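You operate a simulated robot arm through the tools that you are given. There is no shell and no other tool.

You are at the controls of a simulated robot arm. One attempt, no reset.

## Task
Test the exit lamp: hold TEST until the display shows PASS.
Fine: undo the knob to open the box; shut it and tighten the knob again.

It is judged by the outcome, as a careful person would: the job done as asked, and still so three seconds after it is handed in. It fails if anything else is knocked over, pushed out of place, dropped, spilled or broken.

## Robot
A 7-joint arm with a three-finger gripper, fixed in place. Base frame: the origin is at the foot of the arm, x ahead of it, y to its left, z up. Readings come in mm, degrees, newtons and seconds.
Its first joint turns from -166.0 to 166.0 degrees. Payload 2.69 kg.
The tool frame sits at the grasp point between the pads (the TCP): z along the fingers, y along the line on which they close. The tips reach 30 mm beyond it. Largest opening 128 mm; the body of the gripper starts 117 mm behind the TCP.
Orientation is told as [roll, pitch, yaw] about the base's x, y, z axes, in that order, counted from this pose: with the fingers straight down and closing along the base's y, the tool's x points along the base's -x, its y along +y and its z along -z.

## Interface
- The arm moves only by the tool apply_moves. Its argument "series" is a list that holds one entry, the list of rows, each a list of 7 numbers: the shift along the tool's x, y, z in mm, then the turn, a rotation vector about the tool's x, y, z in degrees, then the finger opening in mm, from 0 to 128. In form: [[[x, y, z, wx, wy, wz, gripper], ...]]. A call has 1 to 20 rows; each row is the pose to reach, as a shift and turn from the pose commanded when the call began, along the tool's axes at that moment. Each row takes 0.2 s and may step no farther than 50 mm and 8.6 degrees from the row before; otherwise, or with a gripper value out of range, the whole call is refused. Where a pose cannot be reached the arm comes as near as it can. A force on the tool above 70 N (or 10 N above the force at the start of the call, whichever is more), or a blocked arm, ends the call early, and 0.2 s more pass. The fingers move at their own pace and stop on an object; they squeeze with about 42 N. The grip force told is the motor's: it shows also when the fingers shut on nothing. Time passes only in rows, and 0.2 s behind the last, so rows that repeat a pose let the fingers close. The reply holds the time, the measured pose of the TCP, the force on the tool along the base axes, the opening and the grip force, in the units named above and with some noise, with the torque about the TCP (base axes, N m) and any sound that the robot's microphone picked up.
- Cameras (640 x 400 px; columns grow to the right, rows downward): "scene" is fixed at [48.5, -652.2, 1799.5]; the picture's right is [0.92, -0.40, 0.00], its down [-0.18, -0.42, -0.89] and it looks along [0.35, 0.81, -0.46] (base axes); focal length 310 px, centre (320, 200). "wrist" rides on the gripper at [58, 54, -131] in the tool frame; the picture's right is [-0.68, 0.74, 0.00], its down [-0.62, -0.57, -0.55] and it looks along [-0.40, -0.37, 0.84] (tool axes); focal length 234 px, centre (320, 200). There is no depth. A picture from a camera that has moved, and an enlarged one, comes with that camera's place and axes in the base frame and with its lens.
- camera(camera): a new picture of that camera. No time passes.
- move_column(by): slides the trunk up (or, below 0, down) by that many mm; the arm rides with it, the base frame stays. It gives what a move gives, with no picture.
- zoom(camera, box): a new picture of the part [left, top, right, bottom] of that camera's present view, enlarged. No time passes.
- job_done(): hands the job in; it is judged then, once.

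Nothing tells you positions but the pictures and the camera data. Unless the task says otherwise, let go and move clear before handing in.

The tools are called after ">>>" by a JSON object that holds its "fn" and its "kwargs". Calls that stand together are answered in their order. apply_moves: Moves the arm, as the interface text tells. Its arguments: {"type":"object","properties":{"series":{"type":"array"}},"required":["series"]} The other tools are called the same way: move_column (by) slides the trunk up or down; camera (camera) takes a picture; zoom (camera, box) takes an enlarged picture of a part of a camera's view; job_done () hands the job in.

At the start:

```text
time: 0.0
tool_pos: [615.8, 231.3, 1280.3]
orientation: [0.1, 0.1, 0.0]
wrist_force: [0.4, 0.5, -1.2]
wrist_torque: [0.01, 0.0, -0.01]
opening: 128.0
grip_force: 0.1
trunk travel left (down, up): [-150.0, 200.0]
```

scene: 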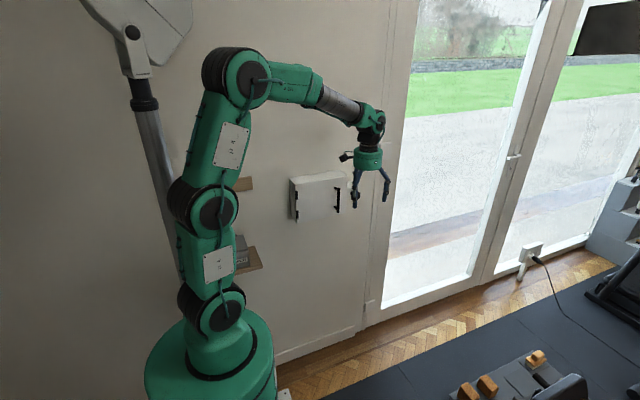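
wrist: 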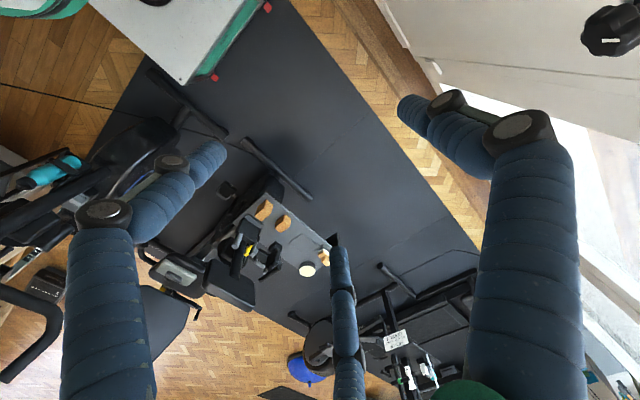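

I see the arm beside a wall with a white box mounted on it, just left of the gripper in the scene view. I'll look closer at the box before moving.

>>> {"fn": "zoom", "kwargs": {"camera": "scene", "box": [270, 150, 400, 231]}}

>>> {"fn": "zoom", "kwargs": {"camera": "wrist", "box": [480, 0, 640, 100]}}

>>> {"fn": "zoom", "kwargs": {"camera": "scene", "box": [60, 0, 380, 200]}}

```text
4.92 times, centred on (335, 190) of scene
camera zoom: at [48.5, -652.2, 1799.5], right [0.92, -0.4, 0.0], down [-0.18, -0.42, -0.89], along [0.35, 0.81, -0.46], focal length 1524 px, centre (246, 247)
```

zoom: 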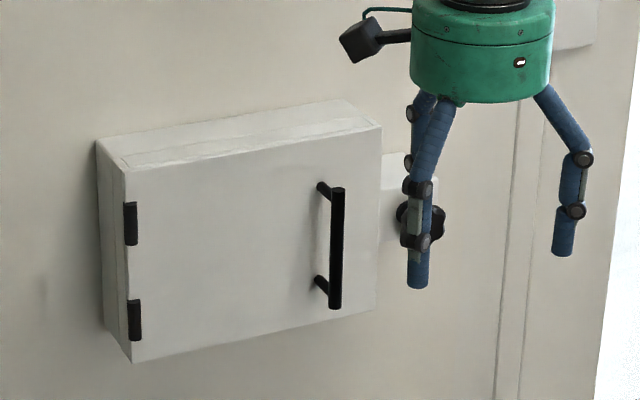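

```text
4.00 times, centred on (560, 50) of wrist
camera zoom: at [557.9, 284.8, 1411.1], right [0.68, 0.74, 0.0], down [0.62, -0.57, 0.55], along [0.4, -0.37, -0.84], focal length 937 px, centre (-640, 800)
```

zoom: 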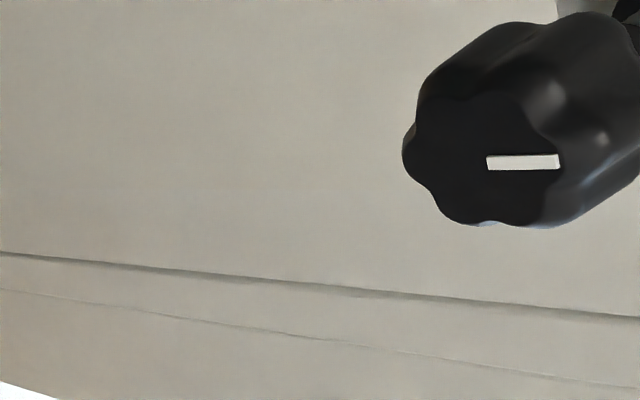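

```text
2.00 times, centred on (220, 100) of scene
camera zoom: at [48.5, -652.2, 1799.5], right [0.92, -0.4, 0.0], down [-0.18, -0.42, -0.89], along [0.35, 0.81, -0.46], focal length 619 px, centre (520, 400)
```

zoom: 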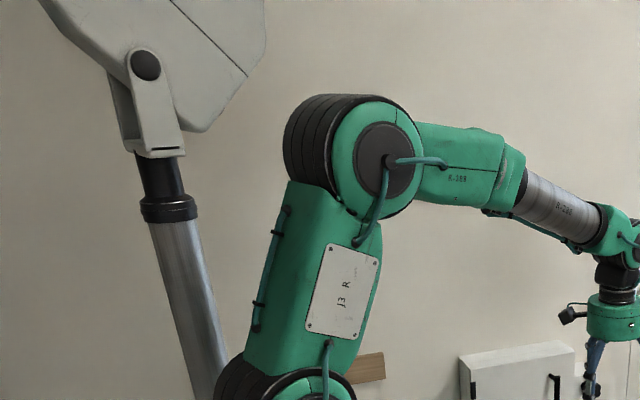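

The box is wall-mounted, hinges on its left, a black handle on the right of the door, and a black lobed knob on a plate to the right at roughly (735, 490, 1137). I'll turn the tool to point at the wall (+y) in place and look from the wrist.

>>> {"fn": "apply_moves", "kwargs": {"series": [[[0, 0, 0, -8.2, 0, 0, 128], [0, 0, 0, -16.4, 0, 0, 128], [0, 0, 0, -24.6, 0, 0, 128], [0, 0, 0, -32.8, 0, 0, 128], [0, 0, 0, -41, 0, 0, 128], [0, 0, 0, -49.2, 0, 0, 128], [0, 0, 0, -57.4, 0, 0, 128], [0, 0, 0, -65.6, 0, 0, 128], [0, 0, 0, -73.8, 0, 0, 128], [0, 0, 0, -82, 0, 0, 128], [0, 0, 0, -90, 0, 0, 128], [0, 0, 0, -90, 0, 0, 128]]]}}

>>> {"fn": "camera", "kwargs": {"camera": "wrist"}}

>>> {"fn": "camera", "kwargs": {"camera": "scene"}}

```text
time: 2.6
tool_pos: [618.1, 230.0, 1278.4]
orientation: [90.1, 0.0, 0.0]
wrist_force: [1.1, 0.4, 0.5]
wrist_torque: [0.06, 0.01, 0.07]
opening: 128.1
grip_force: 0.1
trunk travel left (down, up): [-150.0, 200.0]
```

```text
taken
camera wrist: at [558.3, 99.1, 1332.3], right [0.68, 0.0, 0.74], down [0.62, -0.55, -0.57], along [0.4, 0.84, -0.37], focal length 234 px, centre (320, 200)
```

wrist: 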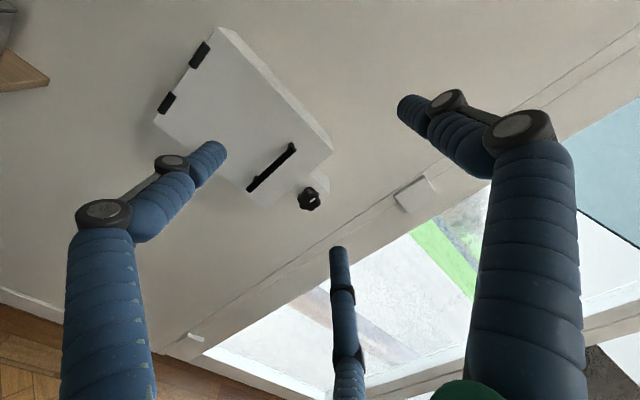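

```text
taken
```

scene: 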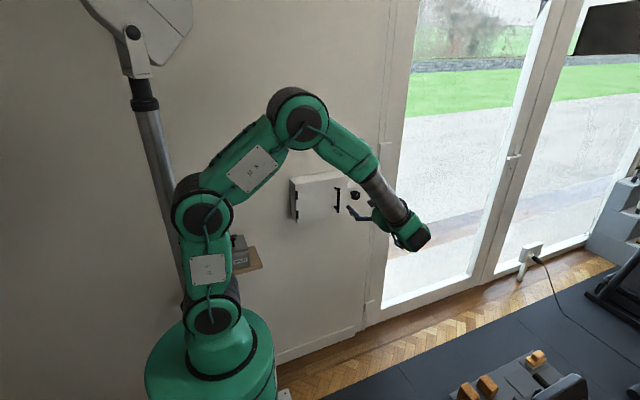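

The tool now points at the wall. The gripper appears to have three fingers in view, so I'll check how it closes before approaching.

>>> {"fn": "apply_moves", "kwargs": {"series": [[[0, 0, 0, 0, 0, 0, 30], [0, 0, 0, 0, 0, 0, 30], [0, 0, 0, 0, 0, 0, 30]]]}}

>>> {"fn": "camera", "kwargs": {"camera": "wrist"}}

>>> {"fn": "zoom", "kwargs": {"camera": "scene", "box": [320, 160, 450, 260]}}

```text
time: 3.4
tool_pos: [617.2, 230.0, 1278.4]
orientation: [90.0, 0.0, 0.0]
wrist_force: [0.5, -0.2, -0.7]
wrist_torque: [-0.01, 0.01, 0.02]
opening: 29.9
grip_force: 0.1
trunk travel left (down, up): [-150.0, 200.0]
```

```text
taken
camera wrist: at [557.8, 99.3, 1332.8], right [0.68, 0.0, 0.74], down [0.62, -0.55, -0.57], along [0.4, 0.84, -0.37], focal length 234 px, centre (320, 200)
```

wrist: 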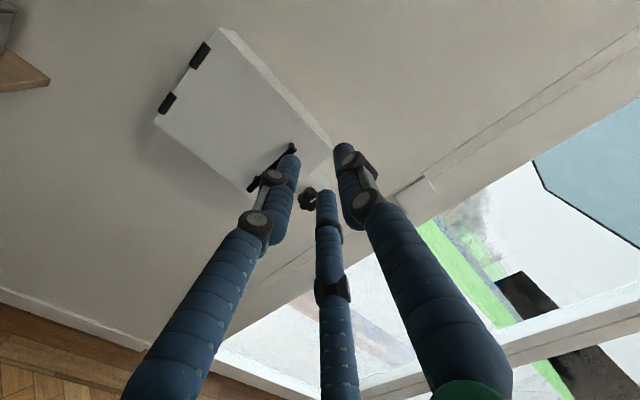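

```text
4.00 times, centred on (385, 210) of scene
camera zoom: at [48.5, -652.2, 1799.5], right [0.92, -0.4, 0.0], down [-0.18, -0.42, -0.89], along [0.35, 0.81, -0.46], focal length 1238 px, centre (60, 160)
```

zoom: 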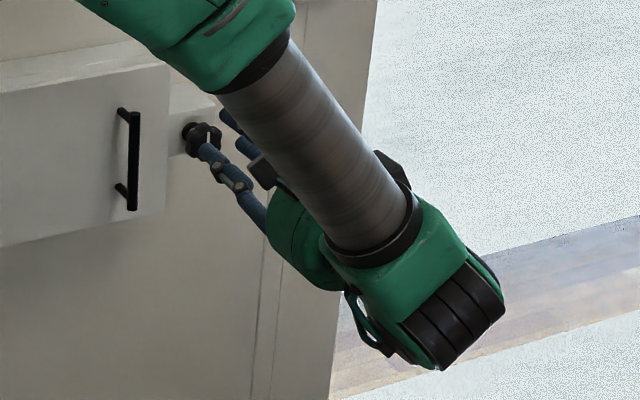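

It is a centric three-finger gripper (fingers at +y and at ±x/−y of the tool). Now I'll look closely at the box, handle and knob.

>>> {"fn": "zoom", "kwargs": {"camera": "wrist", "box": [140, 10, 380, 240]}}

>>> {"fn": "zoom", "kwargs": {"camera": "scene", "box": [285, 165, 385, 227]}}

```text
1.74 times, centred on (260, 125) of wrist
camera zoom: at [557.8, 99.3, 1332.8], right [0.68, 0.0, 0.74], down [0.62, -0.55, -0.57], along [0.4, 0.84, -0.37], focal length 407 px, centre (424, 330)
```

zoom: 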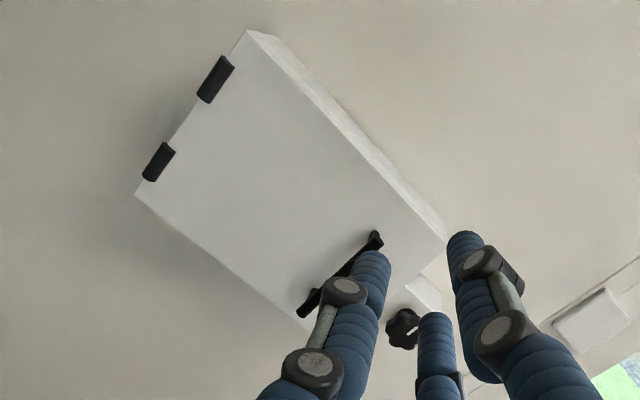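

```text
6.40 times, centred on (335, 196) of scene
camera zoom: at [48.5, -652.2, 1799.5], right [0.92, -0.4, 0.0], down [-0.18, -0.42, -0.89], along [0.35, 0.81, -0.46], focal length 1980 px, centre (224, 226)
```

zoom: 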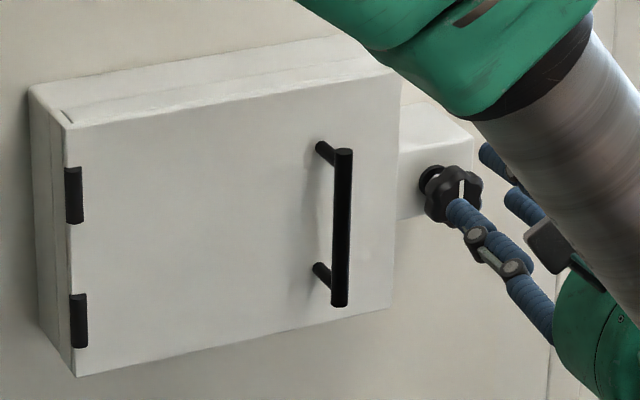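

Door front plane is at about y=520, spanning x 438–687, z 1044–1237. I'll open the fingers and move nearer to the knob so that I see it between the fingers for a more accurate fix.

>>> {"fn": "apply_moves", "kwargs": {"series": [[[-20, -22, 14, 0, 0, 0, 128], [-40, -45, 28, 0, 0, 0, 128], [-60, -68, 42, 0, 0, 0, 128], [-80, -90, 56, 0, 0, 0, 128], [-98, -113, 70, 0, 0, 0, 128], [-98, -113, 70, 0, 0, 0, 128]]]}}

>>> {"fn": "camera", "kwargs": {"camera": "wrist"}}

>>> {"fn": "zoom", "kwargs": {"camera": "scene", "box": [285, 155, 425, 243]}}

```text
time: 4.8
tool_pos: [715.5, 299.5, 1167.0]
orientation: [89.9, 0.1, 0.1]
wrist_force: [0.4, -0.3, 0.9]
wrist_torque: [0.06, -0.02, 0.08]
opening: 128.0
grip_force: 0.2
trunk travel left (down, up): [-150.0, 200.0]
```

```text
taken
camera wrist: at [656.7, 169.8, 1222.2], right [0.68, 0.0, 0.74], down [0.62, -0.55, -0.57], along [0.4, 0.84, -0.37], focal length 234 px, centre (320, 200)
```

wrist: 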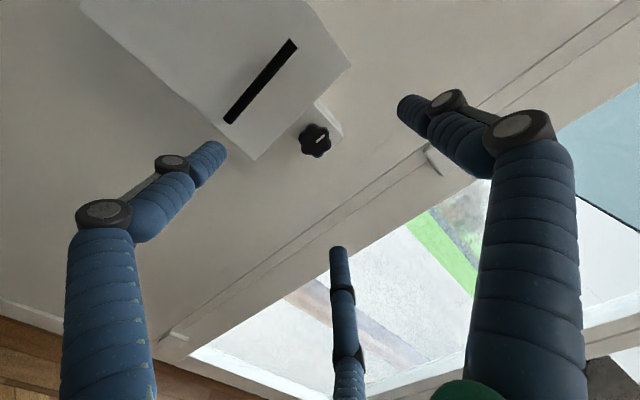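

```text
4.55 times, centred on (355, 199) of scene
camera zoom: at [48.5, -652.2, 1799.5], right [0.92, -0.4, 0.0], down [-0.18, -0.42, -0.89], along [0.35, 0.81, -0.46], focal length 1407 px, centre (161, 204)
```

zoom: 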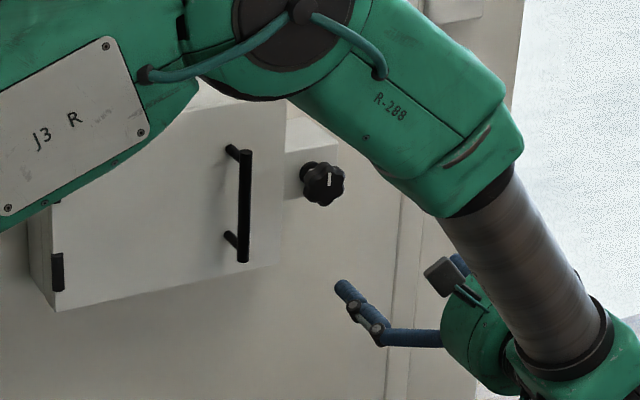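

>>> {"fn": "zoom", "kwargs": {"camera": "wrist", "box": [200, 20, 400, 190]}}

>>> {"fn": "zoom", "kwargs": {"camera": "wrist", "box": [280, 100, 360, 170]}}

>>> {"fn": "zoom", "kwargs": {"camera": "scene", "box": [325, 165, 375, 205]}}

```text
2.35 times, centred on (300, 105) of wrist
camera zoom: at [656.7, 169.8, 1222.2], right [0.68, 0.0, 0.74], down [0.62, -0.55, -0.57], along [0.4, 0.84, -0.37], focal length 551 px, centre (367, 424)
```

zoom: 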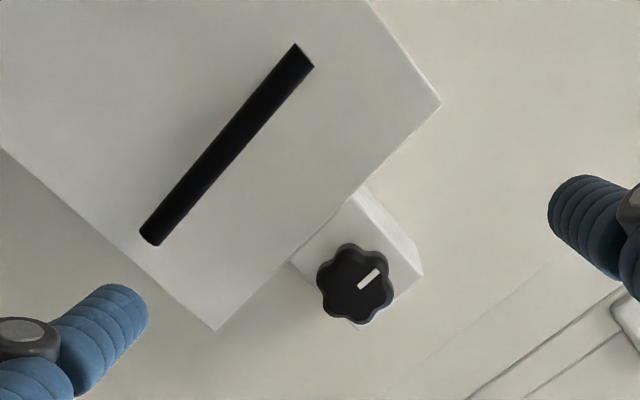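

```text
5.71 times, centred on (320, 135) of wrist
camera zoom: at [656.7, 169.8, 1222.2], right [0.68, 0.0, 0.74], down [0.62, -0.55, -0.57], along [0.4, 0.84, -0.37], focal length 1338 px, centre (320, 571)
```

zoom: 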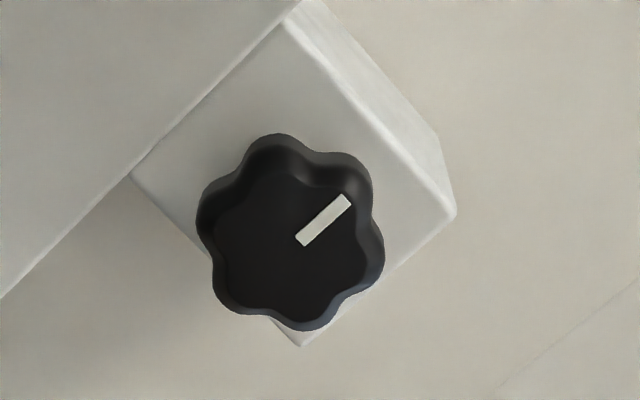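

```text
10.00 times, centred on (350, 185) of scene
camera zoom: at [48.5, -652.2, 1799.5], right [0.92, -0.4, 0.0], down [-0.18, -0.42, -0.89], along [0.35, 0.81, -0.46], focal length 3095 px, centre (20, 350)
```

zoom: 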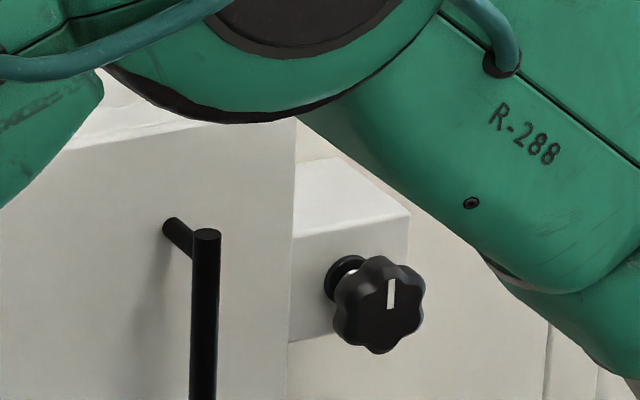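

The knob front centre works out to about (739, 500, 1137), ~42 mm across with 6 lobes and its mark pointing up; the handle bar is at x≈632, y≈480. I'll line up with the knob axis and come closer to check the centring.

>>> {"fn": "apply_moves", "kwargs": {"series": [[[-6, -8, 33, 0, 0, 0, 110], [-12, -15, 66, 0, 0, 0, 90], [-18, -23, 100, 0, 0, 0, 80], [-23.5, -30, 130, 0, 0, 0, 80], [-23.5, -30, 130, 0, 0, 0, 80]]]}}

>>> {"fn": "camera", "kwargs": {"camera": "wrist"}}

>>> {"fn": "zoom", "kwargs": {"camera": "scene", "box": [300, 155, 420, 230]}}

```text
time: 6.0
tool_pos: [738.6, 434.1, 1134.0]
orientation: [90.0, 0.1, 0.0]
wrist_force: [-0.3, 0.7, 0.1]
wrist_torque: [0.02, 0.0, 0.0]
opening: 80.1
grip_force: 0.0
trunk travel left (down, up): [-150.0, 200.0]
```

```text
taken
camera wrist: at [680.2, 303.8, 1189.6], right [0.68, 0.0, 0.74], down [0.62, -0.55, -0.57], along [0.4, 0.84, -0.37], focal length 234 px, centre (320, 200)
```

wrist: 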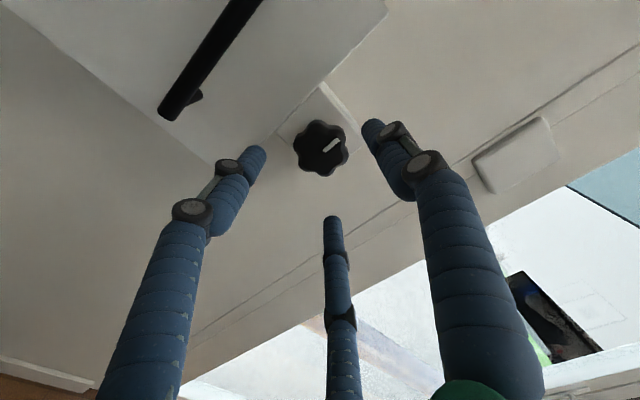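

```text
5.33 times, centred on (360, 192) of scene
camera zoom: at [48.5, -652.2, 1799.5], right [0.92, -0.4, 0.0], down [-0.18, -0.42, -0.89], along [0.35, 0.81, -0.46], focal length 1650 px, centre (107, 240)
```

zoom: 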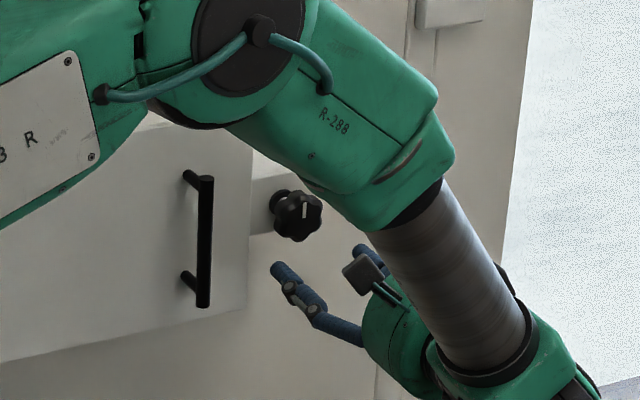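

>>> {"fn": "zoom", "kwargs": {"camera": "wrist", "box": [260, 90, 390, 190]}}

>>> {"fn": "zoom", "kwargs": {"camera": "scene", "box": [335, 180, 385, 211]}}

```text
4.00 times, centred on (325, 140) of wrist
camera zoom: at [680.2, 303.8, 1189.6], right [0.68, 0.0, 0.74], down [0.62, -0.55, -0.57], along [0.4, 0.84, -0.37], focal length 937 px, centre (300, 440)
```

zoom: 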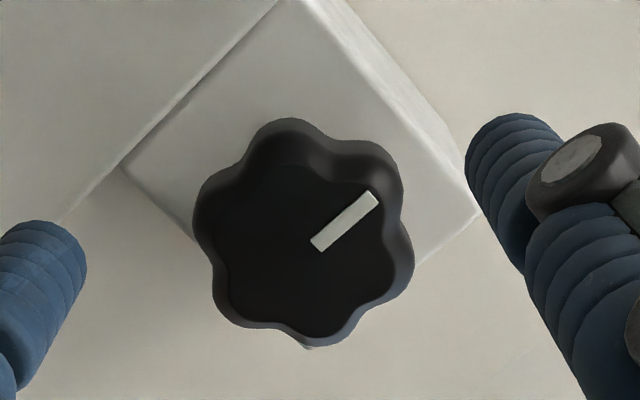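

```text
12.80 times, centred on (360, 196) of scene
camera zoom: at [48.5, -652.2, 1799.5], right [0.92, -0.4, 0.0], down [-0.18, -0.42, -0.89], along [0.35, 0.81, -0.46], focal length 3961 px, centre (-192, 258)
```

zoom: 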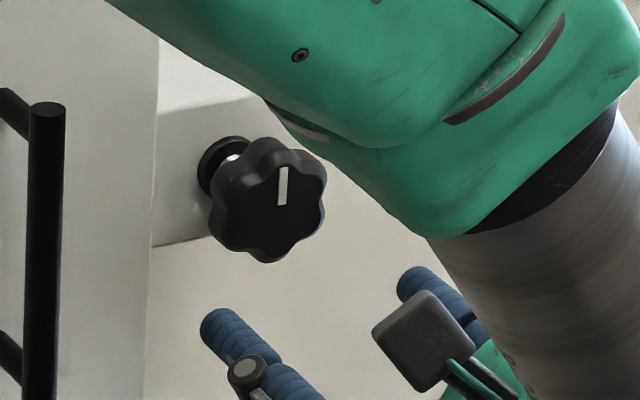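

Alignment is good: knob axis about (739, 1136.5). I'll narrow the fingers to 64 mm, raise 2.5 mm and slide forward around the knob.

>>> {"fn": "apply_moves", "kwargs": {"series": [[[0, 2.5, 0, 0, 0, 0, 64], [0, 2.5, 0, 0, 0, 0, 64], [0, 2.5, 15, 0, 0, 0, 64], [0, 2.5, 30, 0, 0, 0, 64], [0, 2.5, 45, 0, 0, 0, 64], [0, 2.5, 57, 0, 0, 0, 64], [0, 2.5, 57, 0, 0, 0, 64]]]}}

>>> {"fn": "camera", "kwargs": {"camera": "wrist"}}

>>> {"fn": "zoom", "kwargs": {"camera": "scene", "box": [335, 170, 385, 211]}}

```text
time: 7.6
tool_pos: [738.8, 488.4, 1136.8]
orientation: [90.0, 0.1, 0.1]
wrist_force: [-0.4, -8.1, 0.3]
wrist_torque: [-0.15, 0.03, 0.34]
opening: 64.7
grip_force: 0.5
trunk travel left (down, up): [-150.0, 200.0]
```

```text
taken
camera wrist: at [680.3, 357.1, 1191.7], right [0.68, 0.0, 0.74], down [0.62, -0.55, -0.57], along [0.4, 0.84, -0.37], focal length 234 px, centre (320, 200)
```

wrist: 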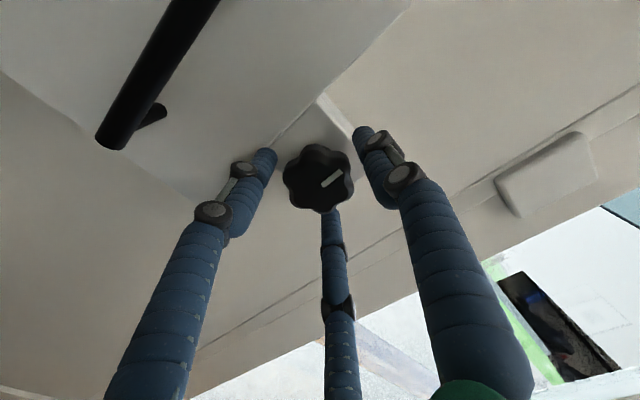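

```text
9.76 times, centred on (360, 190) of scene
camera zoom: at [48.5, -652.2, 1799.5], right [0.92, -0.4, 0.0], down [-0.18, -0.42, -0.89], along [0.35, 0.81, -0.46], focal length 3019 px, centre (-70, 293)
```

zoom: 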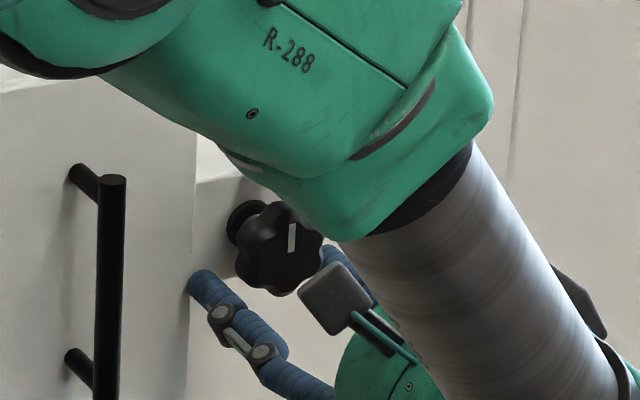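

Finger A's tip is just touching the door's right edge (8 N, contact ~42 mm left of the axis). I'll back off, narrow the fingers, turn +30° so the fingers fall in the valleys between the lobes, then go back in a little shallower.

>>> {"fn": "apply_moves", "kwargs": {"series": [[[0, 0, -8, 0, 0, 0, 64], [0, 0, -18, 0, 0, 0, 54], [0, 0, -18, 0, 0, 7.5, 54], [0, 0, -18, 0, 0, 15, 54], [0, 0, -18, 0, 0, 22.5, 54], [0, 0, -18, 0, 0, 30, 54], [0, 0, -18, 0, 0, 30, 54]]]}}

>>> {"fn": "camera", "kwargs": {"camera": "wrist"}}

```text
time: 9.2
tool_pos: [738.7, 469.1, 1138.1]
orientation: [89.9, 30.1, 0.1]
wrist_force: [0.2, 0.4, 0.6]
wrist_torque: [-0.01, 0.01, -0.03]
opening: 53.8
grip_force: 0.0
trunk travel left (down, up): [-150.0, 200.0]
```

```text
taken
camera wrist: at [714.5, 339.0, 1214.6], right [0.95, 0.0, 0.3], down [0.25, -0.55, -0.8], along [0.16, 0.84, -0.52], focal length 234 px, centre (320, 200)
```

wrist: 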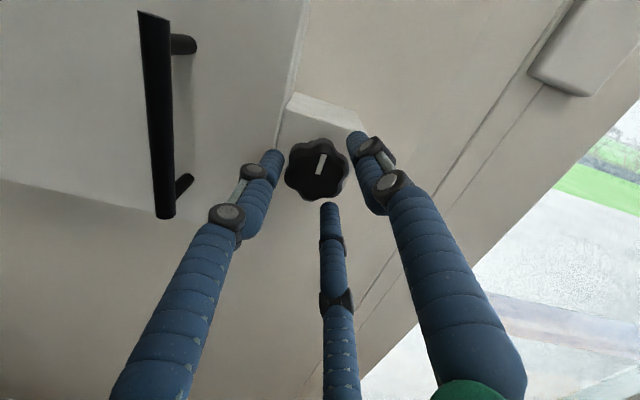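

>>> {"fn": "zoom", "kwargs": {"camera": "wrist", "box": [260, 100, 390, 220]}}

```text
3.33 times, centred on (325, 160) of wrist
camera zoom: at [714.5, 339.0, 1214.6], right [0.95, 0.0, 0.3], down [0.25, -0.55, -0.8], along [0.16, 0.84, -0.52], focal length 781 px, centre (303, 333)
```

zoom: 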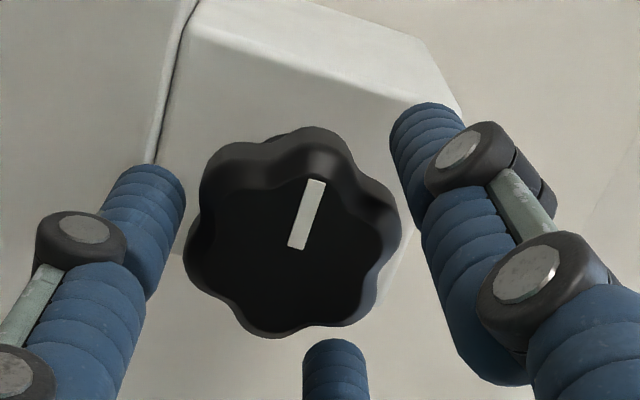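

Fingers sit at the valleys of the 6-lobed knob. Now forward 15 mm and close gently.

>>> {"fn": "apply_moves", "kwargs": {"series": [[[0, 0, 8, 0, 0, 0, 54], [0, 0, 16, 0, 0, 0, 54], [0, 0, 16, 0, 0, 0, 44], [0, 0, 16, 0, 0, 0, 36], [0, 0, 16, 0, 0, 0, 30], [0, 0, 16, 0, 0, 0, 30]]]}}

>>> {"fn": "zoom", "kwargs": {"camera": "wrist", "box": [220, 80, 420, 240]}}

```text
time: 10.6
tool_pos: [736.0, 485.1, 1139.1]
orientation: [90.0, 30.0, 0.1]
wrist_force: [-27.1, -5.2, -3.4]
wrist_torque: [0.04, -0.17, 0.42]
opening: 41.7
grip_force: 45.1
trunk travel left (down, up): [-150.0, 200.0]
```

```text
2.50 times, centred on (320, 160) of wrist
camera zoom: at [712.3, 354.3, 1215.1], right [0.95, 0.0, 0.3], down [0.25, -0.55, -0.8], along [0.16, 0.84, -0.52], focal length 585 px, centre (320, 300)
```

zoom: 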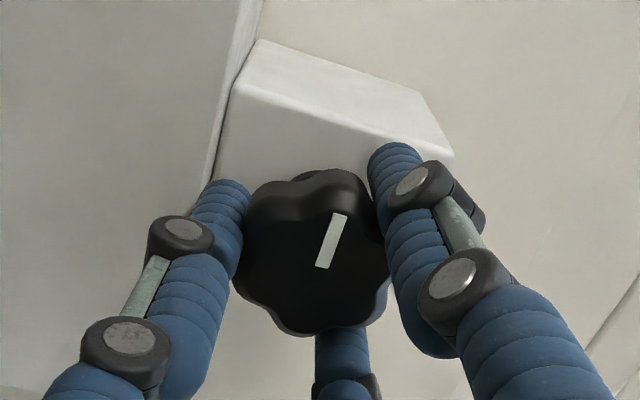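

Gripped at 41.7 mm, with a −27 N side force: the knob axis is a few mm left of the tool axis. I'll shift the command left ~3 mm to relieve it.

>>> {"fn": "apply_moves", "kwargs": {"series": [[[1.3, -0.75, 0, 0, 0, 0, 30], [2.2, -1.3, 0, 0, 0, 0, 30], [2.2, -1.3, 0, 0, 0, 0, 30]]]}}

```text
time: 11.4
tool_pos: [735.6, 484.9, 1139.4]
orientation: [90.0, 30.0, 0.0]
wrist_force: [-13.9, -5.1, -4.3]
wrist_torque: [-0.15, -0.11, -0.03]
opening: 39.8
grip_force: 44.9
trunk travel left (down, up): [-150.0, 200.0]
```

>>> {"fn": "apply_moves", "kwargs": {"series": [[[1.0, -1.0, -0.4, 0, 0, 0, 30], [1.7, -1.9, -0.8, 0, 0, 0, 30], [1.7, -1.9, -0.8, 0, 0, 0, 30]]]}}

```text
time: 12.2
tool_pos: [734.4, 484.0, 1140.4]
orientation: [89.9, 29.9, -0.2]
wrist_force: [5.7, -1.3, -1.0]
wrist_torque: [-0.2, -0.04, -0.32]
opening: 39.9
grip_force: 45.3
trunk travel left (down, up): [-150.0, 200.0]
```

Forces are near zero now with the knob axis at about (734.5, 1139.5). I'll turn counter-clockwise (seen from the front) 30° and check.

>>> {"fn": "apply_moves", "kwargs": {"series": [[[0, 0, 0, 0, 0, -7.5, 30], [0, 0, 0, 0, 0, -15, 30], [0, 0, 0, 0, 0, -22.5, 30], [0, 0, 0, 0, 0, -30, 30], [0, 0, 0, 0, 0, -30, 30]]]}}

>>> {"fn": "zoom", "kwargs": {"camera": "wrist", "box": [220, 80, 420, 240]}}

```text
time: 13.4
tool_pos: [734.6, 485.1, 1139.2]
orientation: [90.2, -0.2, 0.0]
wrist_force: [21.8, 3.1, 13.0]
wrist_torque: [0.2, -0.24, -0.35]
opening: 39.9
grip_force: 45.0
trunk travel left (down, up): [-150.0, 200.0]
```

```text
2.50 times, centred on (320, 160) of wrist
camera zoom: at [676.2, 354.3, 1193.9], right [0.67, 0.0, 0.74], down [0.62, -0.55, -0.56], along [0.41, 0.84, -0.37], focal length 585 px, centre (320, 300)
```

zoom: 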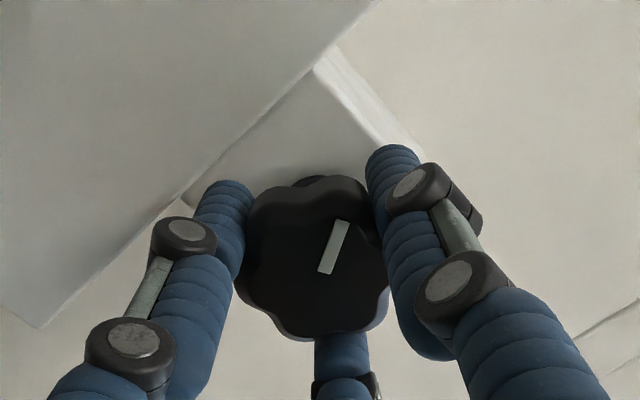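

The knob turned with the fingers (mark fixed relative to the gripper). I'll trim the side load and keep turning counter-clockwise.

>>> {"fn": "apply_moves", "kwargs": {"series": [[[-1.2, 0.7, 0, 0, 0, 0, 30], [-2.3, 1.3, 0, 0, 0, 0, 30], [-2.3, 1.3, 0, 0, 0, 0, 30]]]}}

>>> {"fn": "apply_moves", "kwargs": {"series": [[[0, 0, 0, 0, 0, -7.5, 30], [0, 0, 0, 0, 0, -15, 30], [0, 0, 0, 0, 0, -22.5, 30], [0, 0, 0, 0, 0, -30, 30], [0, 0, 0, 0, 0, -30, 30]]]}}

>>> {"fn": "camera", "kwargs": {"camera": "wrist"}}

```text
time: 14.2
tool_pos: [734.8, 484.5, 1139.4]
orientation: [89.9, 0.0, 0.2]
wrist_force: [10.0, 7.7, 13.5]
wrist_torque: [0.19, -0.05, 0.13]
opening: 39.8
grip_force: 45.8
trunk travel left (down, up): [-150.0, 200.0]
```

```text
time: 15.4
tool_pos: [734.4, 484.8, 1140.1]
orientation: [89.8, -30.1, 0.2]
wrist_force: [-3.4, 7.6, 6.4]
wrist_torque: [0.14, -0.14, 0.19]
opening: 39.5
grip_force: 44.9
trunk travel left (down, up): [-150.0, 200.0]
```

```text
taken
camera wrist: at [657.5, 354.0, 1157.9], right [0.22, 0.0, 0.98], down [0.82, -0.55, -0.18], along [0.53, 0.84, -0.12], focal length 234 px, centre (320, 200)
```

wrist: 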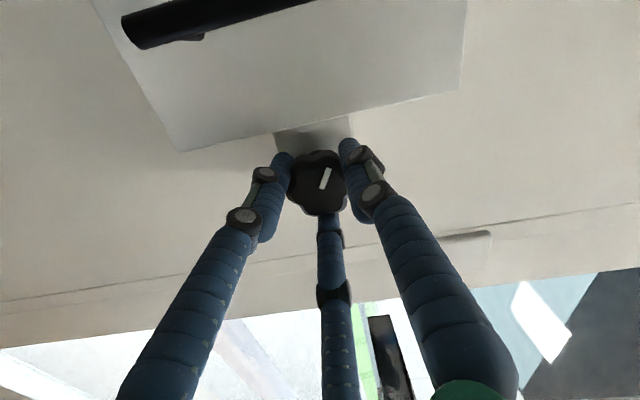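

>>> {"fn": "apply_moves", "kwargs": {"series": [[[0, 0, 0, 0, 0, -7.5, 30], [0, 0, 0, 0, 0, -15, 30], [0, 0, 0, 0, 0, -22.5, 30], [0, 0, 0, 0, 0, -30, 30], [0, 0, 0, 0, 0, -30, 30]]]}}

>>> {"fn": "camera", "kwargs": {"camera": "wrist"}}

>>> {"fn": "zoom", "kwargs": {"camera": "scene", "box": [285, 155, 425, 243]}}

```text
time: 16.6
tool_pos: [734.7, 484.6, 1139.1]
orientation: [89.9, -60.1, 0.1]
wrist_force: [-12.0, -5.1, 4.9]
wrist_torque: [0.16, 0.0, 0.1]
opening: 39.5
grip_force: 44.8
trunk travel left (down, up): [-150.0, 200.0]
```

```text
taken
camera wrist: at [659.3, 353.9, 1116.7], right [-0.3, 0.0, 0.95], down [0.8, -0.55, 0.25], along [0.52, 0.84, 0.17], focal length 234 px, centre (320, 200)
```

wrist: 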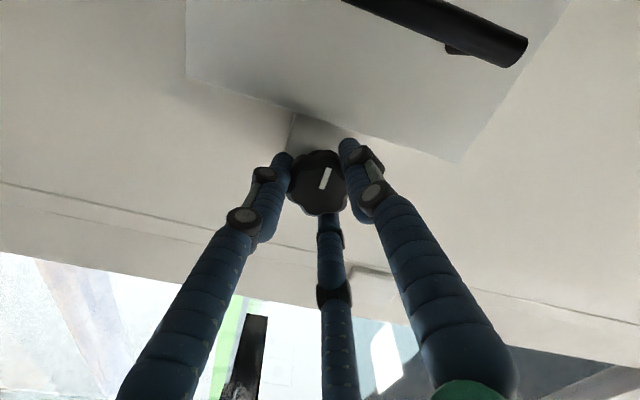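

```text
4.55 times, centred on (355, 199) of scene
camera zoom: at [48.5, -652.2, 1799.5], right [0.92, -0.4, 0.0], down [-0.18, -0.42, -0.89], along [0.35, 0.81, -0.46], focal length 1407 px, centre (161, 204)
```

zoom: 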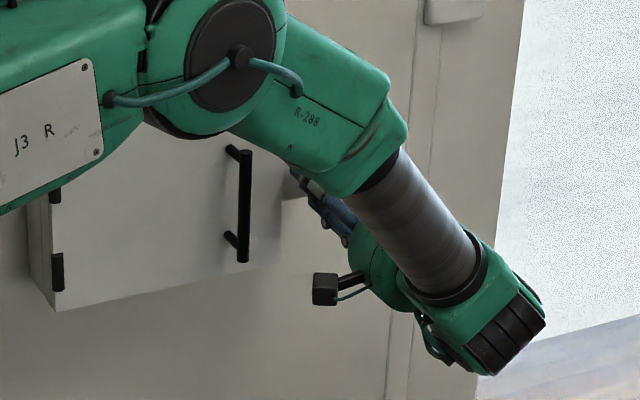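

90° turned, no stop felt yet. I'll keep turning.

>>> {"fn": "apply_moves", "kwargs": {"series": [[[0, 0, 0, 0, 0, -7.5, 30], [0, 0, 0, 0, 0, -15, 30], [0, 0, 0, 0, 0, -22.5, 30], [0, 0, 0, 0, 0, -30, 30], [0, 0, 0, 0, 0, -30, 30]]]}}

>>> {"fn": "zoom", "kwargs": {"camera": "wrist", "box": [220, 80, 420, 240]}}

```text
time: 17.8
tool_pos: [735.2, 484.3, 1139.9]
orientation: [-98.6, -89.9, -171.5]
wrist_force: [-0.4, -7.5, 2.7]
wrist_torque: [-0.09, -0.03, -0.26]
opening: 39.9
grip_force: 45.3
trunk travel left (down, up): [-150.0, 200.0]
```

```text
2.50 times, centred on (320, 160) of wrist
camera zoom: at [681.2, 353.9, 1082.0], right [-0.74, 0.0, 0.68], down [0.56, -0.55, 0.62], along [0.37, 0.84, 0.4], focal length 585 px, centre (320, 300)
```

zoom: 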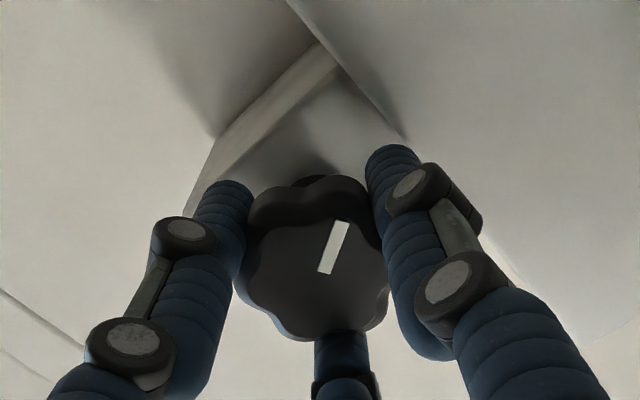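

>>> {"fn": "apply_moves", "kwargs": {"series": [[[0, 0, 0, 0, 0, -8, 30], [0, 0, 0, 0, 0, -16, 30], [0, 0, 0, 0, 0, -24, 30], [0, 0, 0, 0, 0, -32, 30], [0, 0, 0, 0, 0, -40, 30], [0, 0, 0, 0, 0, -48, 30], [0, 0, 0, 0, 0, -56, 30], [0, 0, 0, 0, 0, -60, 30], [0, 0, 0, 0, 0, -60, 30]]]}}

>>> {"fn": "zoom", "kwargs": {"camera": "wrist", "box": [220, 80, 420, 240]}}

```text
time: 19.3
tool_pos: [736.1, 486.0, 1140.2]
orientation: [-89.3, -40.6, -179.1]
wrist_force: [-41.6, -29.9, 16.7]
wrist_torque: [0.5, 0.06, 0.7]
opening: 40.7
grip_force: 45.1
out of reach, approached as far as the arm can: row 7
trunk travel left (down, up): [-150.0, 200.0]
stopped in row 7: the force on the tool passed its limit at 84 N (the readings are from after the stop); the commanded pose is now the measured one
```

```text
2.50 times, centred on (320, 160) of wrist
camera zoom: at [748.7, 355.2, 1062.8], right [-0.99, -0.02, -0.12], down [-0.09, -0.54, 0.83], along [-0.08, 0.84, 0.54], focal length 585 px, centre (320, 300)
```

zoom: 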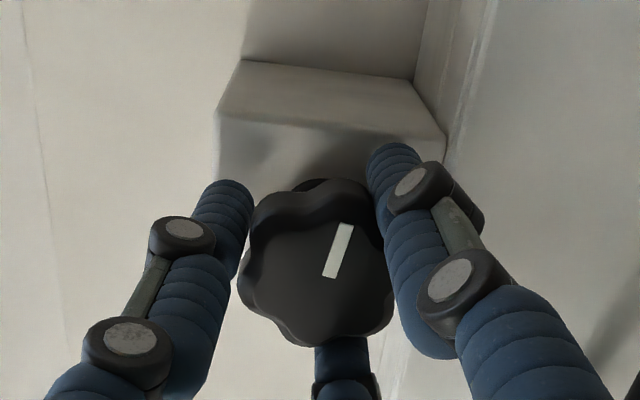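

The wrist reached its own joint limit after about 169° of knob turn. I'll release, back off along the axis and look at the box state.

>>> {"fn": "apply_moves", "kwargs": {"series": [[[0, 0, 0, 0, 0, 0, 40], [0, 0, 0, 0, 0, 0, 48], [0, 0, 0, 0, 0, 0, 54], [0, 0, 0, 0, 0, 0, 54], [0, 0, -10, 0, 0, 0, 54], [0, 0, -20, 0, 0, 0, 54], [0, 0, -40, 0, 0, 0, 54]]]}}

>>> {"fn": "camera", "kwargs": {"camera": "wrist"}}

>>> {"fn": "zoom", "kwargs": {"camera": "scene", "box": [285, 155, 425, 243]}}

```text
time: 20.9
tool_pos: [743.1, 448.1, 1138.0]
orientation: [-88.8, -41.2, -179.5]
wrist_force: [0.6, -0.2, 0.5]
wrist_torque: [0.02, 0.04, 0.0]
opening: 53.9
grip_force: 0.0
trunk travel left (down, up): [-150.0, 200.0]
```

```text
taken
camera wrist: at [754.0, 317.3, 1061.6], right [-0.99, -0.03, -0.11], down [-0.08, -0.54, 0.84], along [-0.08, 0.84, 0.53], focal length 234 px, centre (320, 200)
```

wrist: 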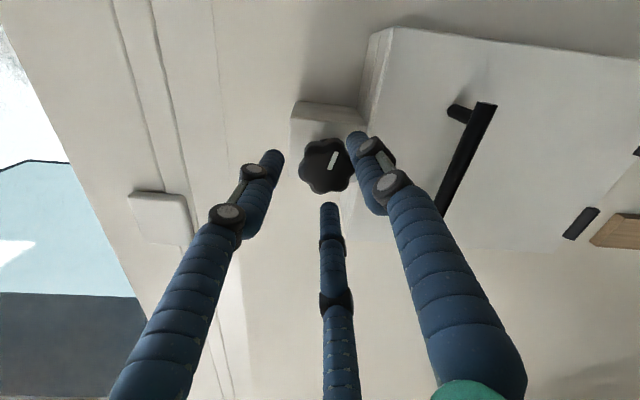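

```text
4.55 times, centred on (355, 199) of scene
camera zoom: at [48.5, -652.2, 1799.5], right [0.92, -0.4, 0.0], down [-0.18, -0.42, -0.89], along [0.35, 0.81, -0.46], focal length 1407 px, centre (161, 204)
```

zoom: 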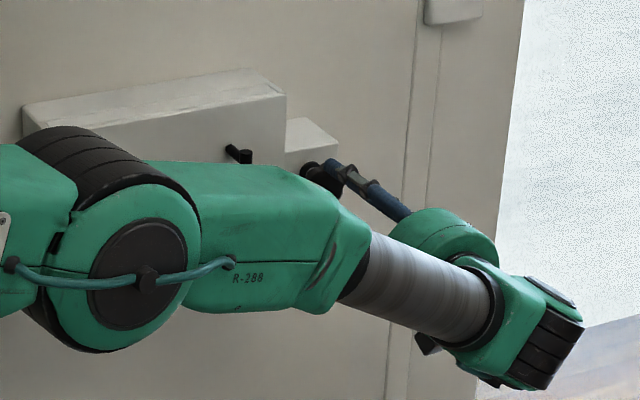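

>>> {"fn": "zoom", "kwargs": {"camera": "wrist", "box": [270, 80, 430, 210]}}

>>> {"fn": "camera", "kwargs": {"camera": "scene"}}

```text
3.08 times, centred on (350, 145) of wrist
camera zoom: at [754.0, 317.3, 1061.6], right [-0.99, -0.03, -0.11], down [-0.08, -0.54, 0.84], along [-0.08, 0.84, 0.53], focal length 720 px, centre (228, 369)
```

zoom: 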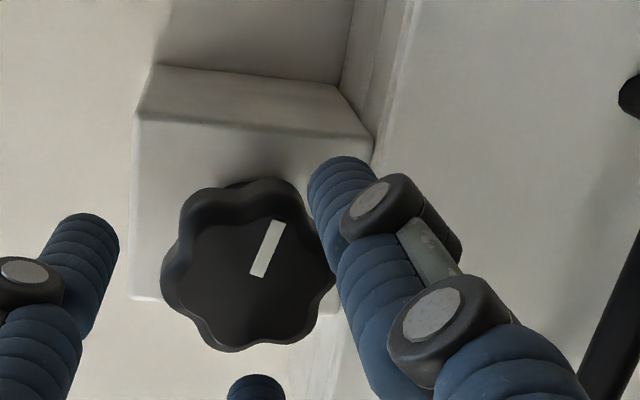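

```text
taken
```

scene: 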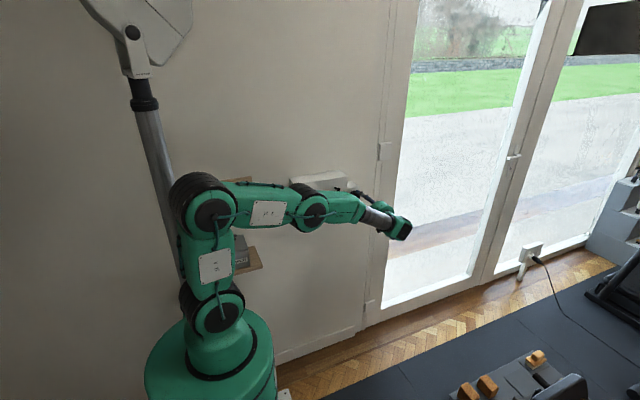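

The knob has rotated ~169° with no axial movement and no stop; I'll wind the wrist back (fingers clear of the knob) to regrip and keep turning.

>>> {"fn": "apply_moves", "kwargs": {"series": [[[0, 0, -5, 0, 0, 8, 54], [0, 0, -10, 0, 0, 16, 54], [0, 0, -10, 0, 0, 24, 54], [0, 0, -10, 0, 0, 32, 54], [0, 0, -10, 0, 0, 40, 54], [0, 0, -10, 0, 0, 48, 54], [0, 0, -10, 0, 0, 56, 54], [0, 0, -10, 0, 0, 64, 54], [0, 0, -10, 0, 0, 72, 54], [0, 0, -10, 0, 0, 80, 54], [0, 0, -10, 0, 0, 88, 54], [0, 0, -10, 0, 0, 96, 54], [0, 0, -10, 0, 0, 104, 54], [0, 0, -10, 0, 0, 112, 54], [0, 0, -10, 0, 0, 120, 54], [0, 0, -10, 0, 0, 128, 54], [0, 0, -10, 0, 0, 136, 54], [0, 0, -10, 0, 0, 144, 54], [0, 0, -10, 0, 0, 152, 54], [0, 0, -10, 0, 0, 160, 54]]]}}

>>> {"fn": "camera", "kwargs": {"camera": "scene"}}

>>> {"fn": "camera", "kwargs": {"camera": "wrist"}}

```text
time: 25.1
tool_pos: [741.3, 438.4, 1137.2]
orientation: [89.3, 20.9, 0.7]
wrist_force: [-0.7, 0.2, -0.1]
wrist_torque: [0.0, -0.01, 0.01]
opening: 54.2
grip_force: 0.0
trunk travel left (down, up): [-150.0, 200.0]
```

```text
taken
```

scene: 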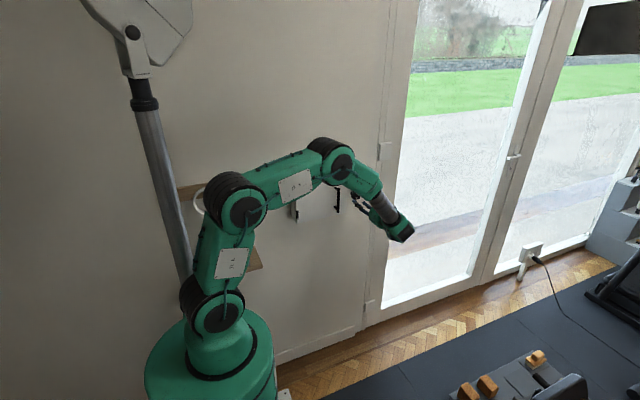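

```text
taken
camera wrist: at [708.4, 307.5, 1210.2], right [0.89, 0.02, 0.45], down [0.38, -0.55, -0.74], along [0.23, 0.83, -0.5], focal length 234 px, centre (320, 200)
```

wrist: 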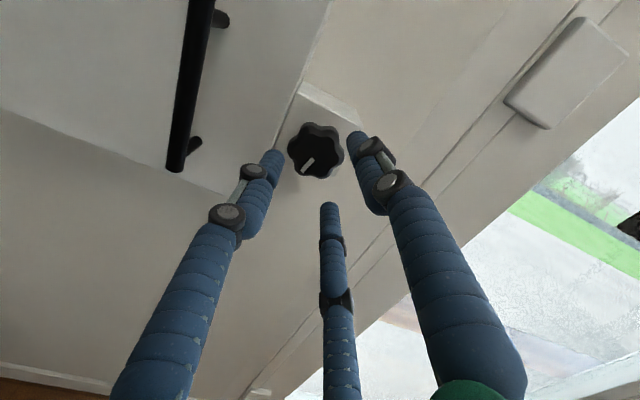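

>>> {"fn": "apply_moves", "kwargs": {"series": [[[2, 0, 0, 0, 0, 7, 54], [4, 0, 0, 0, 0, 14, 54], [6, -0.3, 0, 0, 0, 20, 54], [6, -0.3, 0, 0, 0, 20, 54]]]}}

>>> {"fn": "zoom", "kwargs": {"camera": "wrist", "box": [240, 90, 400, 230]}}

```text
time: 26.1
tool_pos: [735.1, 436.9, 1139.1]
orientation: [89.1, 40.8, 0.5]
wrist_force: [0.9, -1.1, 0.5]
wrist_torque: [-0.03, 0.03, 0.04]
opening: 54.0
grip_force: 0.1
trunk travel left (down, up): [-150.0, 200.0]
```

```text
2.86 times, centred on (320, 160) of wrist
camera zoom: at [728.9, 307.4, 1220.1], right [0.99, 0.02, 0.12], down [0.11, -0.56, -0.82], along [0.05, 0.83, -0.55], focal length 669 px, centre (320, 314)
```

zoom: 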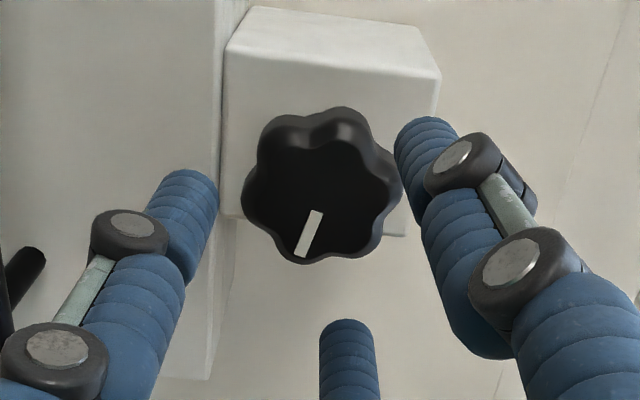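

>>> {"fn": "apply_moves", "kwargs": {"series": [[[0, 0, 20, 0, 0, 0, 51], [0, 0, 36, 0, 0, 0, 51], [0, 0, 47, 0, 0, 0, 51], [0, 0, 47, 0, 0, 0, 44], [0, 0, 47, 0, 0, 0, 36], [0, 0, 47, 0, 0, 0, 30], [0, 0, 47, 0, 0, 0, 30]]]}}

>>> {"fn": "zoom", "kwargs": {"camera": "wrist", "box": [220, 80, 420, 240]}}

```text
time: 27.7
tool_pos: [736.3, 485.0, 1139.7]
orientation: [89.3, 40.6, 0.6]
wrist_force: [-7.9, 2.0, 12.0]
wrist_torque: [0.31, 0.02, -0.11]
opening: 40.7
grip_force: 44.8
trunk travel left (down, up): [-150.0, 200.0]
```

```text
2.50 times, centred on (320, 160) of wrist
camera zoom: at [728.7, 354.4, 1220.1], right [0.99, 0.02, 0.12], down [0.11, -0.56, -0.82], along [0.05, 0.83, -0.55], focal length 585 px, centre (320, 300)
```

zoom: 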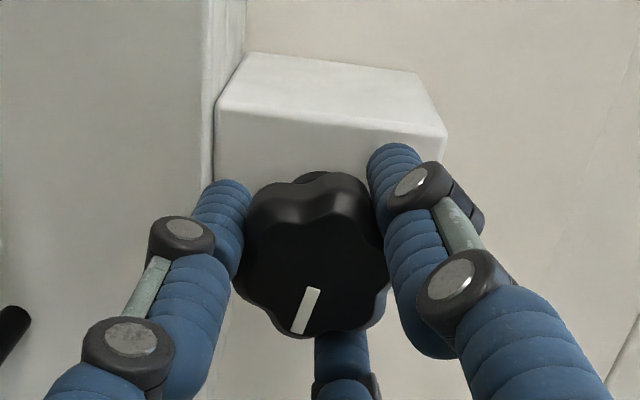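

Regripped. Turning counter-clockwise in stages while watching the torque.

>>> {"fn": "apply_moves", "kwargs": {"series": [[[0, 0, 0, 0, 0, -8, 30], [0, 0, 0, 0, 0, -16, 30], [0, 0, 0, 0, 0, -24, 30], [0, 0, 0, 0, 0, -32, 30], [0, 0, 0, 0, 0, -40, 30], [0, 0, 0, 0, 0, -48, 30], [0, 0, 0, 0, 0, -56, 30], [0, 0, 0, 0, 0, -56, 30]]]}}

>>> {"fn": "zoom", "kwargs": {"camera": "wrist", "box": [220, 80, 420, 240]}}

```text
time: 29.5
tool_pos: [736.1, 484.4, 1139.7]
orientation: [89.4, -15.4, 1.2]
wrist_force: [13.9, -0.1, 20.9]
wrist_torque: [0.36, -0.02, -0.51]
opening: 40.0
grip_force: 45.3
trunk travel left (down, up): [-150.0, 200.0]
```

```text
2.50 times, centred on (320, 160) of wrist
camera zoom: at [667.0, 352.8, 1178.2], right [0.46, 0.02, 0.89], down [0.75, -0.54, -0.38], along [0.47, 0.84, -0.26], focal length 585 px, centre (320, 300)
```

zoom: 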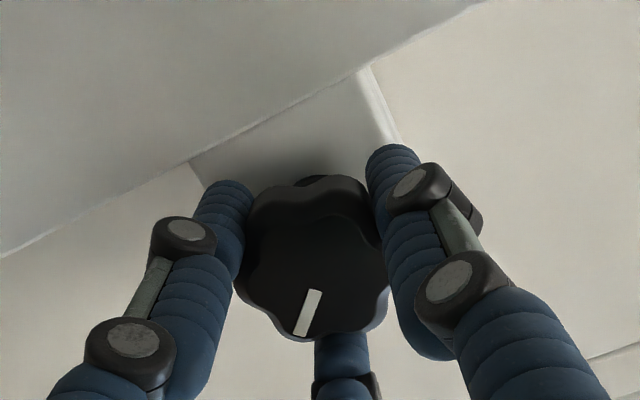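

>>> {"fn": "apply_moves", "kwargs": {"series": [[[-1, 1, 0, 0, 0, -6, 30], [-1.8, 1.8, 0, 0, 0, -14, 30], [-1.8, 1.8, 0, 0, 0, -22, 30], [-1.8, 1.8, 0, 0, 0, -30, 30], [-1.8, 1.8, 0, 0, 0, -38, 30], [-1.8, 1.8, 0, 0, 0, -46, 30], [-1.8, 1.8, 0, 0, 0, -54, 30], [-1.8, 1.8, 0, 0, 0, -54, 30]]]}}

>>> {"fn": "zoom", "kwargs": {"camera": "wrist", "box": [220, 80, 420, 240]}}

```text
time: 31.3
tool_pos: [735.5, 483.7, 1140.2]
orientation: [88.2, -69.4, 2.8]
wrist_force: [-3.4, -13.9, 5.9]
wrist_torque: [0.19, 0.0, -0.06]
opening: 39.8
grip_force: 45.0
trunk travel left (down, up): [-150.0, 200.0]
```

```text
2.50 times, centred on (320, 160) of wrist
camera zoom: at [666.9, 352.0, 1106.5], right [-0.45, 0.0, 0.89], down [0.76, -0.53, 0.38], along [0.47, 0.85, 0.24], focal length 585 px, centre (320, 300)
```

zoom: 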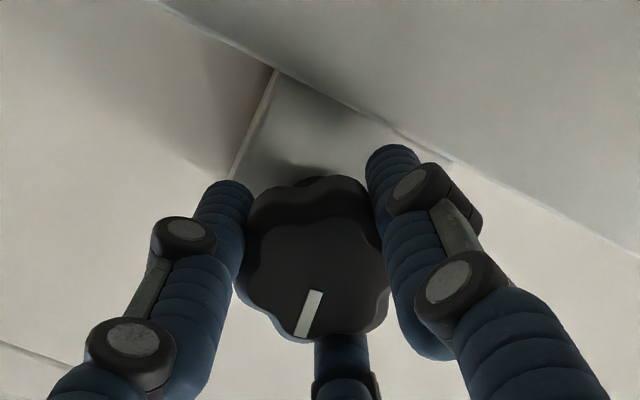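

>>> {"fn": "apply_moves", "kwargs": {"series": [[[0, 0, -1, 0, 0, -8, 30], [0, 0, -1.5, 0, 0, -16, 30], [0, 0, -2, 0, 0, -24, 30], [0, 0, -2, 0, 0, -32, 30], [0, 0, -2, 0, 0, -40, 30], [0, 0, -2, 0, 0, -48, 30], [0, 0, -2, 0, 0, -48, 30]]]}}

>>> {"fn": "zoom", "kwargs": {"camera": "wrist", "box": [220, 80, 420, 240]}}

>>> {"fn": "camera", "kwargs": {"camera": "scene"}}

```text
time: 32.9
tool_pos: [735.1, 483.1, 1140.6]
orientation: [-88.5, -62.7, 179.8]
wrist_force: [-13.3, 9.7, -0.7]
wrist_torque: [0.27, 0.01, -0.01]
opening: 39.8
grip_force: 44.8
trunk travel left (down, up): [-150.0, 200.0]
```

```text
2.50 times, centred on (320, 160) of wrist
camera zoom: at [716.9, 351.8, 1065.9], right [-0.96, -0.02, 0.26], down [0.23, -0.53, 0.81], along [0.13, 0.85, 0.52], focal length 585 px, centre (320, 300)
```

zoom: 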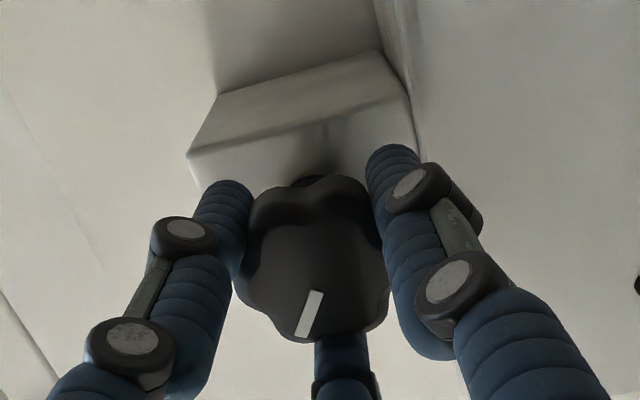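

```text
taken
```

scene: 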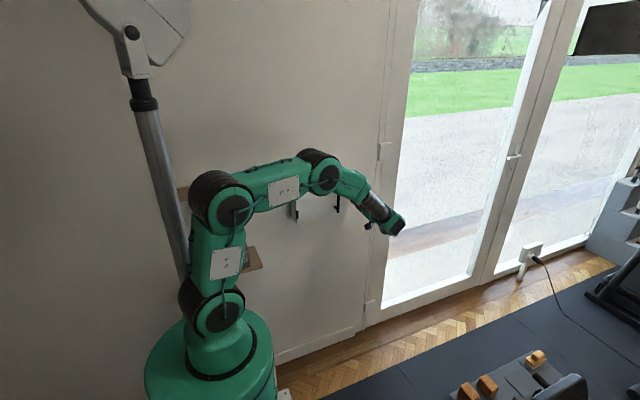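

About 327° undone now. I'll release the knob, back away, and prepare to try the door handle with the fingers set across the vertical bar.

>>> {"fn": "apply_moves", "kwargs": {"series": [[[0, 0, 0, 0, 0, 0, 40], [0, 0, 0, 0, 0, 0, 48], [0, 0, 0, 0, 0, 0, 52], [0, 0, -10, 0, 0, 0, 52], [0, 0, -30, 0, 0, 0, 54], [0, 0, -55, 0, 0, 0, 60], [0, 0, -80, 0, 0, 0, 70], [0, 0, -80, 0, 0, 7, 70], [0, 0, -80, 0, 0, 14, 70], [0, 0, -80, 0, 0, 21, 70], [0, 0, -80, 0, 0, 27, 70], [0, 0, -80, 0, 0, 27, 70]]]}}

>>> {"fn": "camera", "kwargs": {"camera": "wrist"}}

```text
time: 35.5
tool_pos: [736.7, 402.2, 1140.5]
orientation: [-14.4, -89.3, 105.6]
wrist_force: [-0.7, -0.1, -0.5]
wrist_torque: [0.0, 0.01, -0.02]
opening: 70.3
grip_force: 0.1
trunk travel left (down, up): [-150.0, 200.0]
```

```text
taken
camera wrist: at [686.1, 271.5, 1083.7], right [-0.74, -0.01, 0.67], down [0.57, -0.53, 0.62], along [0.35, 0.85, 0.4], focal length 234 px, centre (320, 200)
```

wrist: 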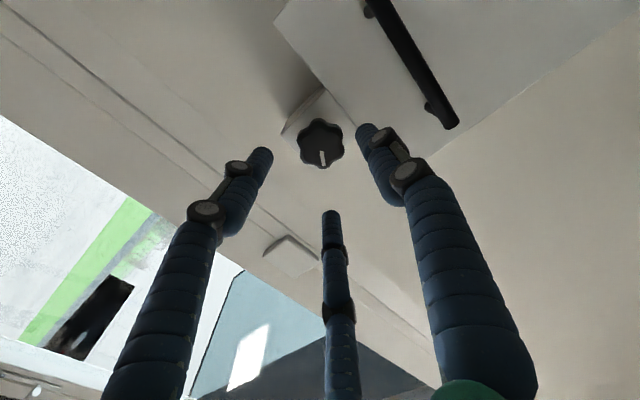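

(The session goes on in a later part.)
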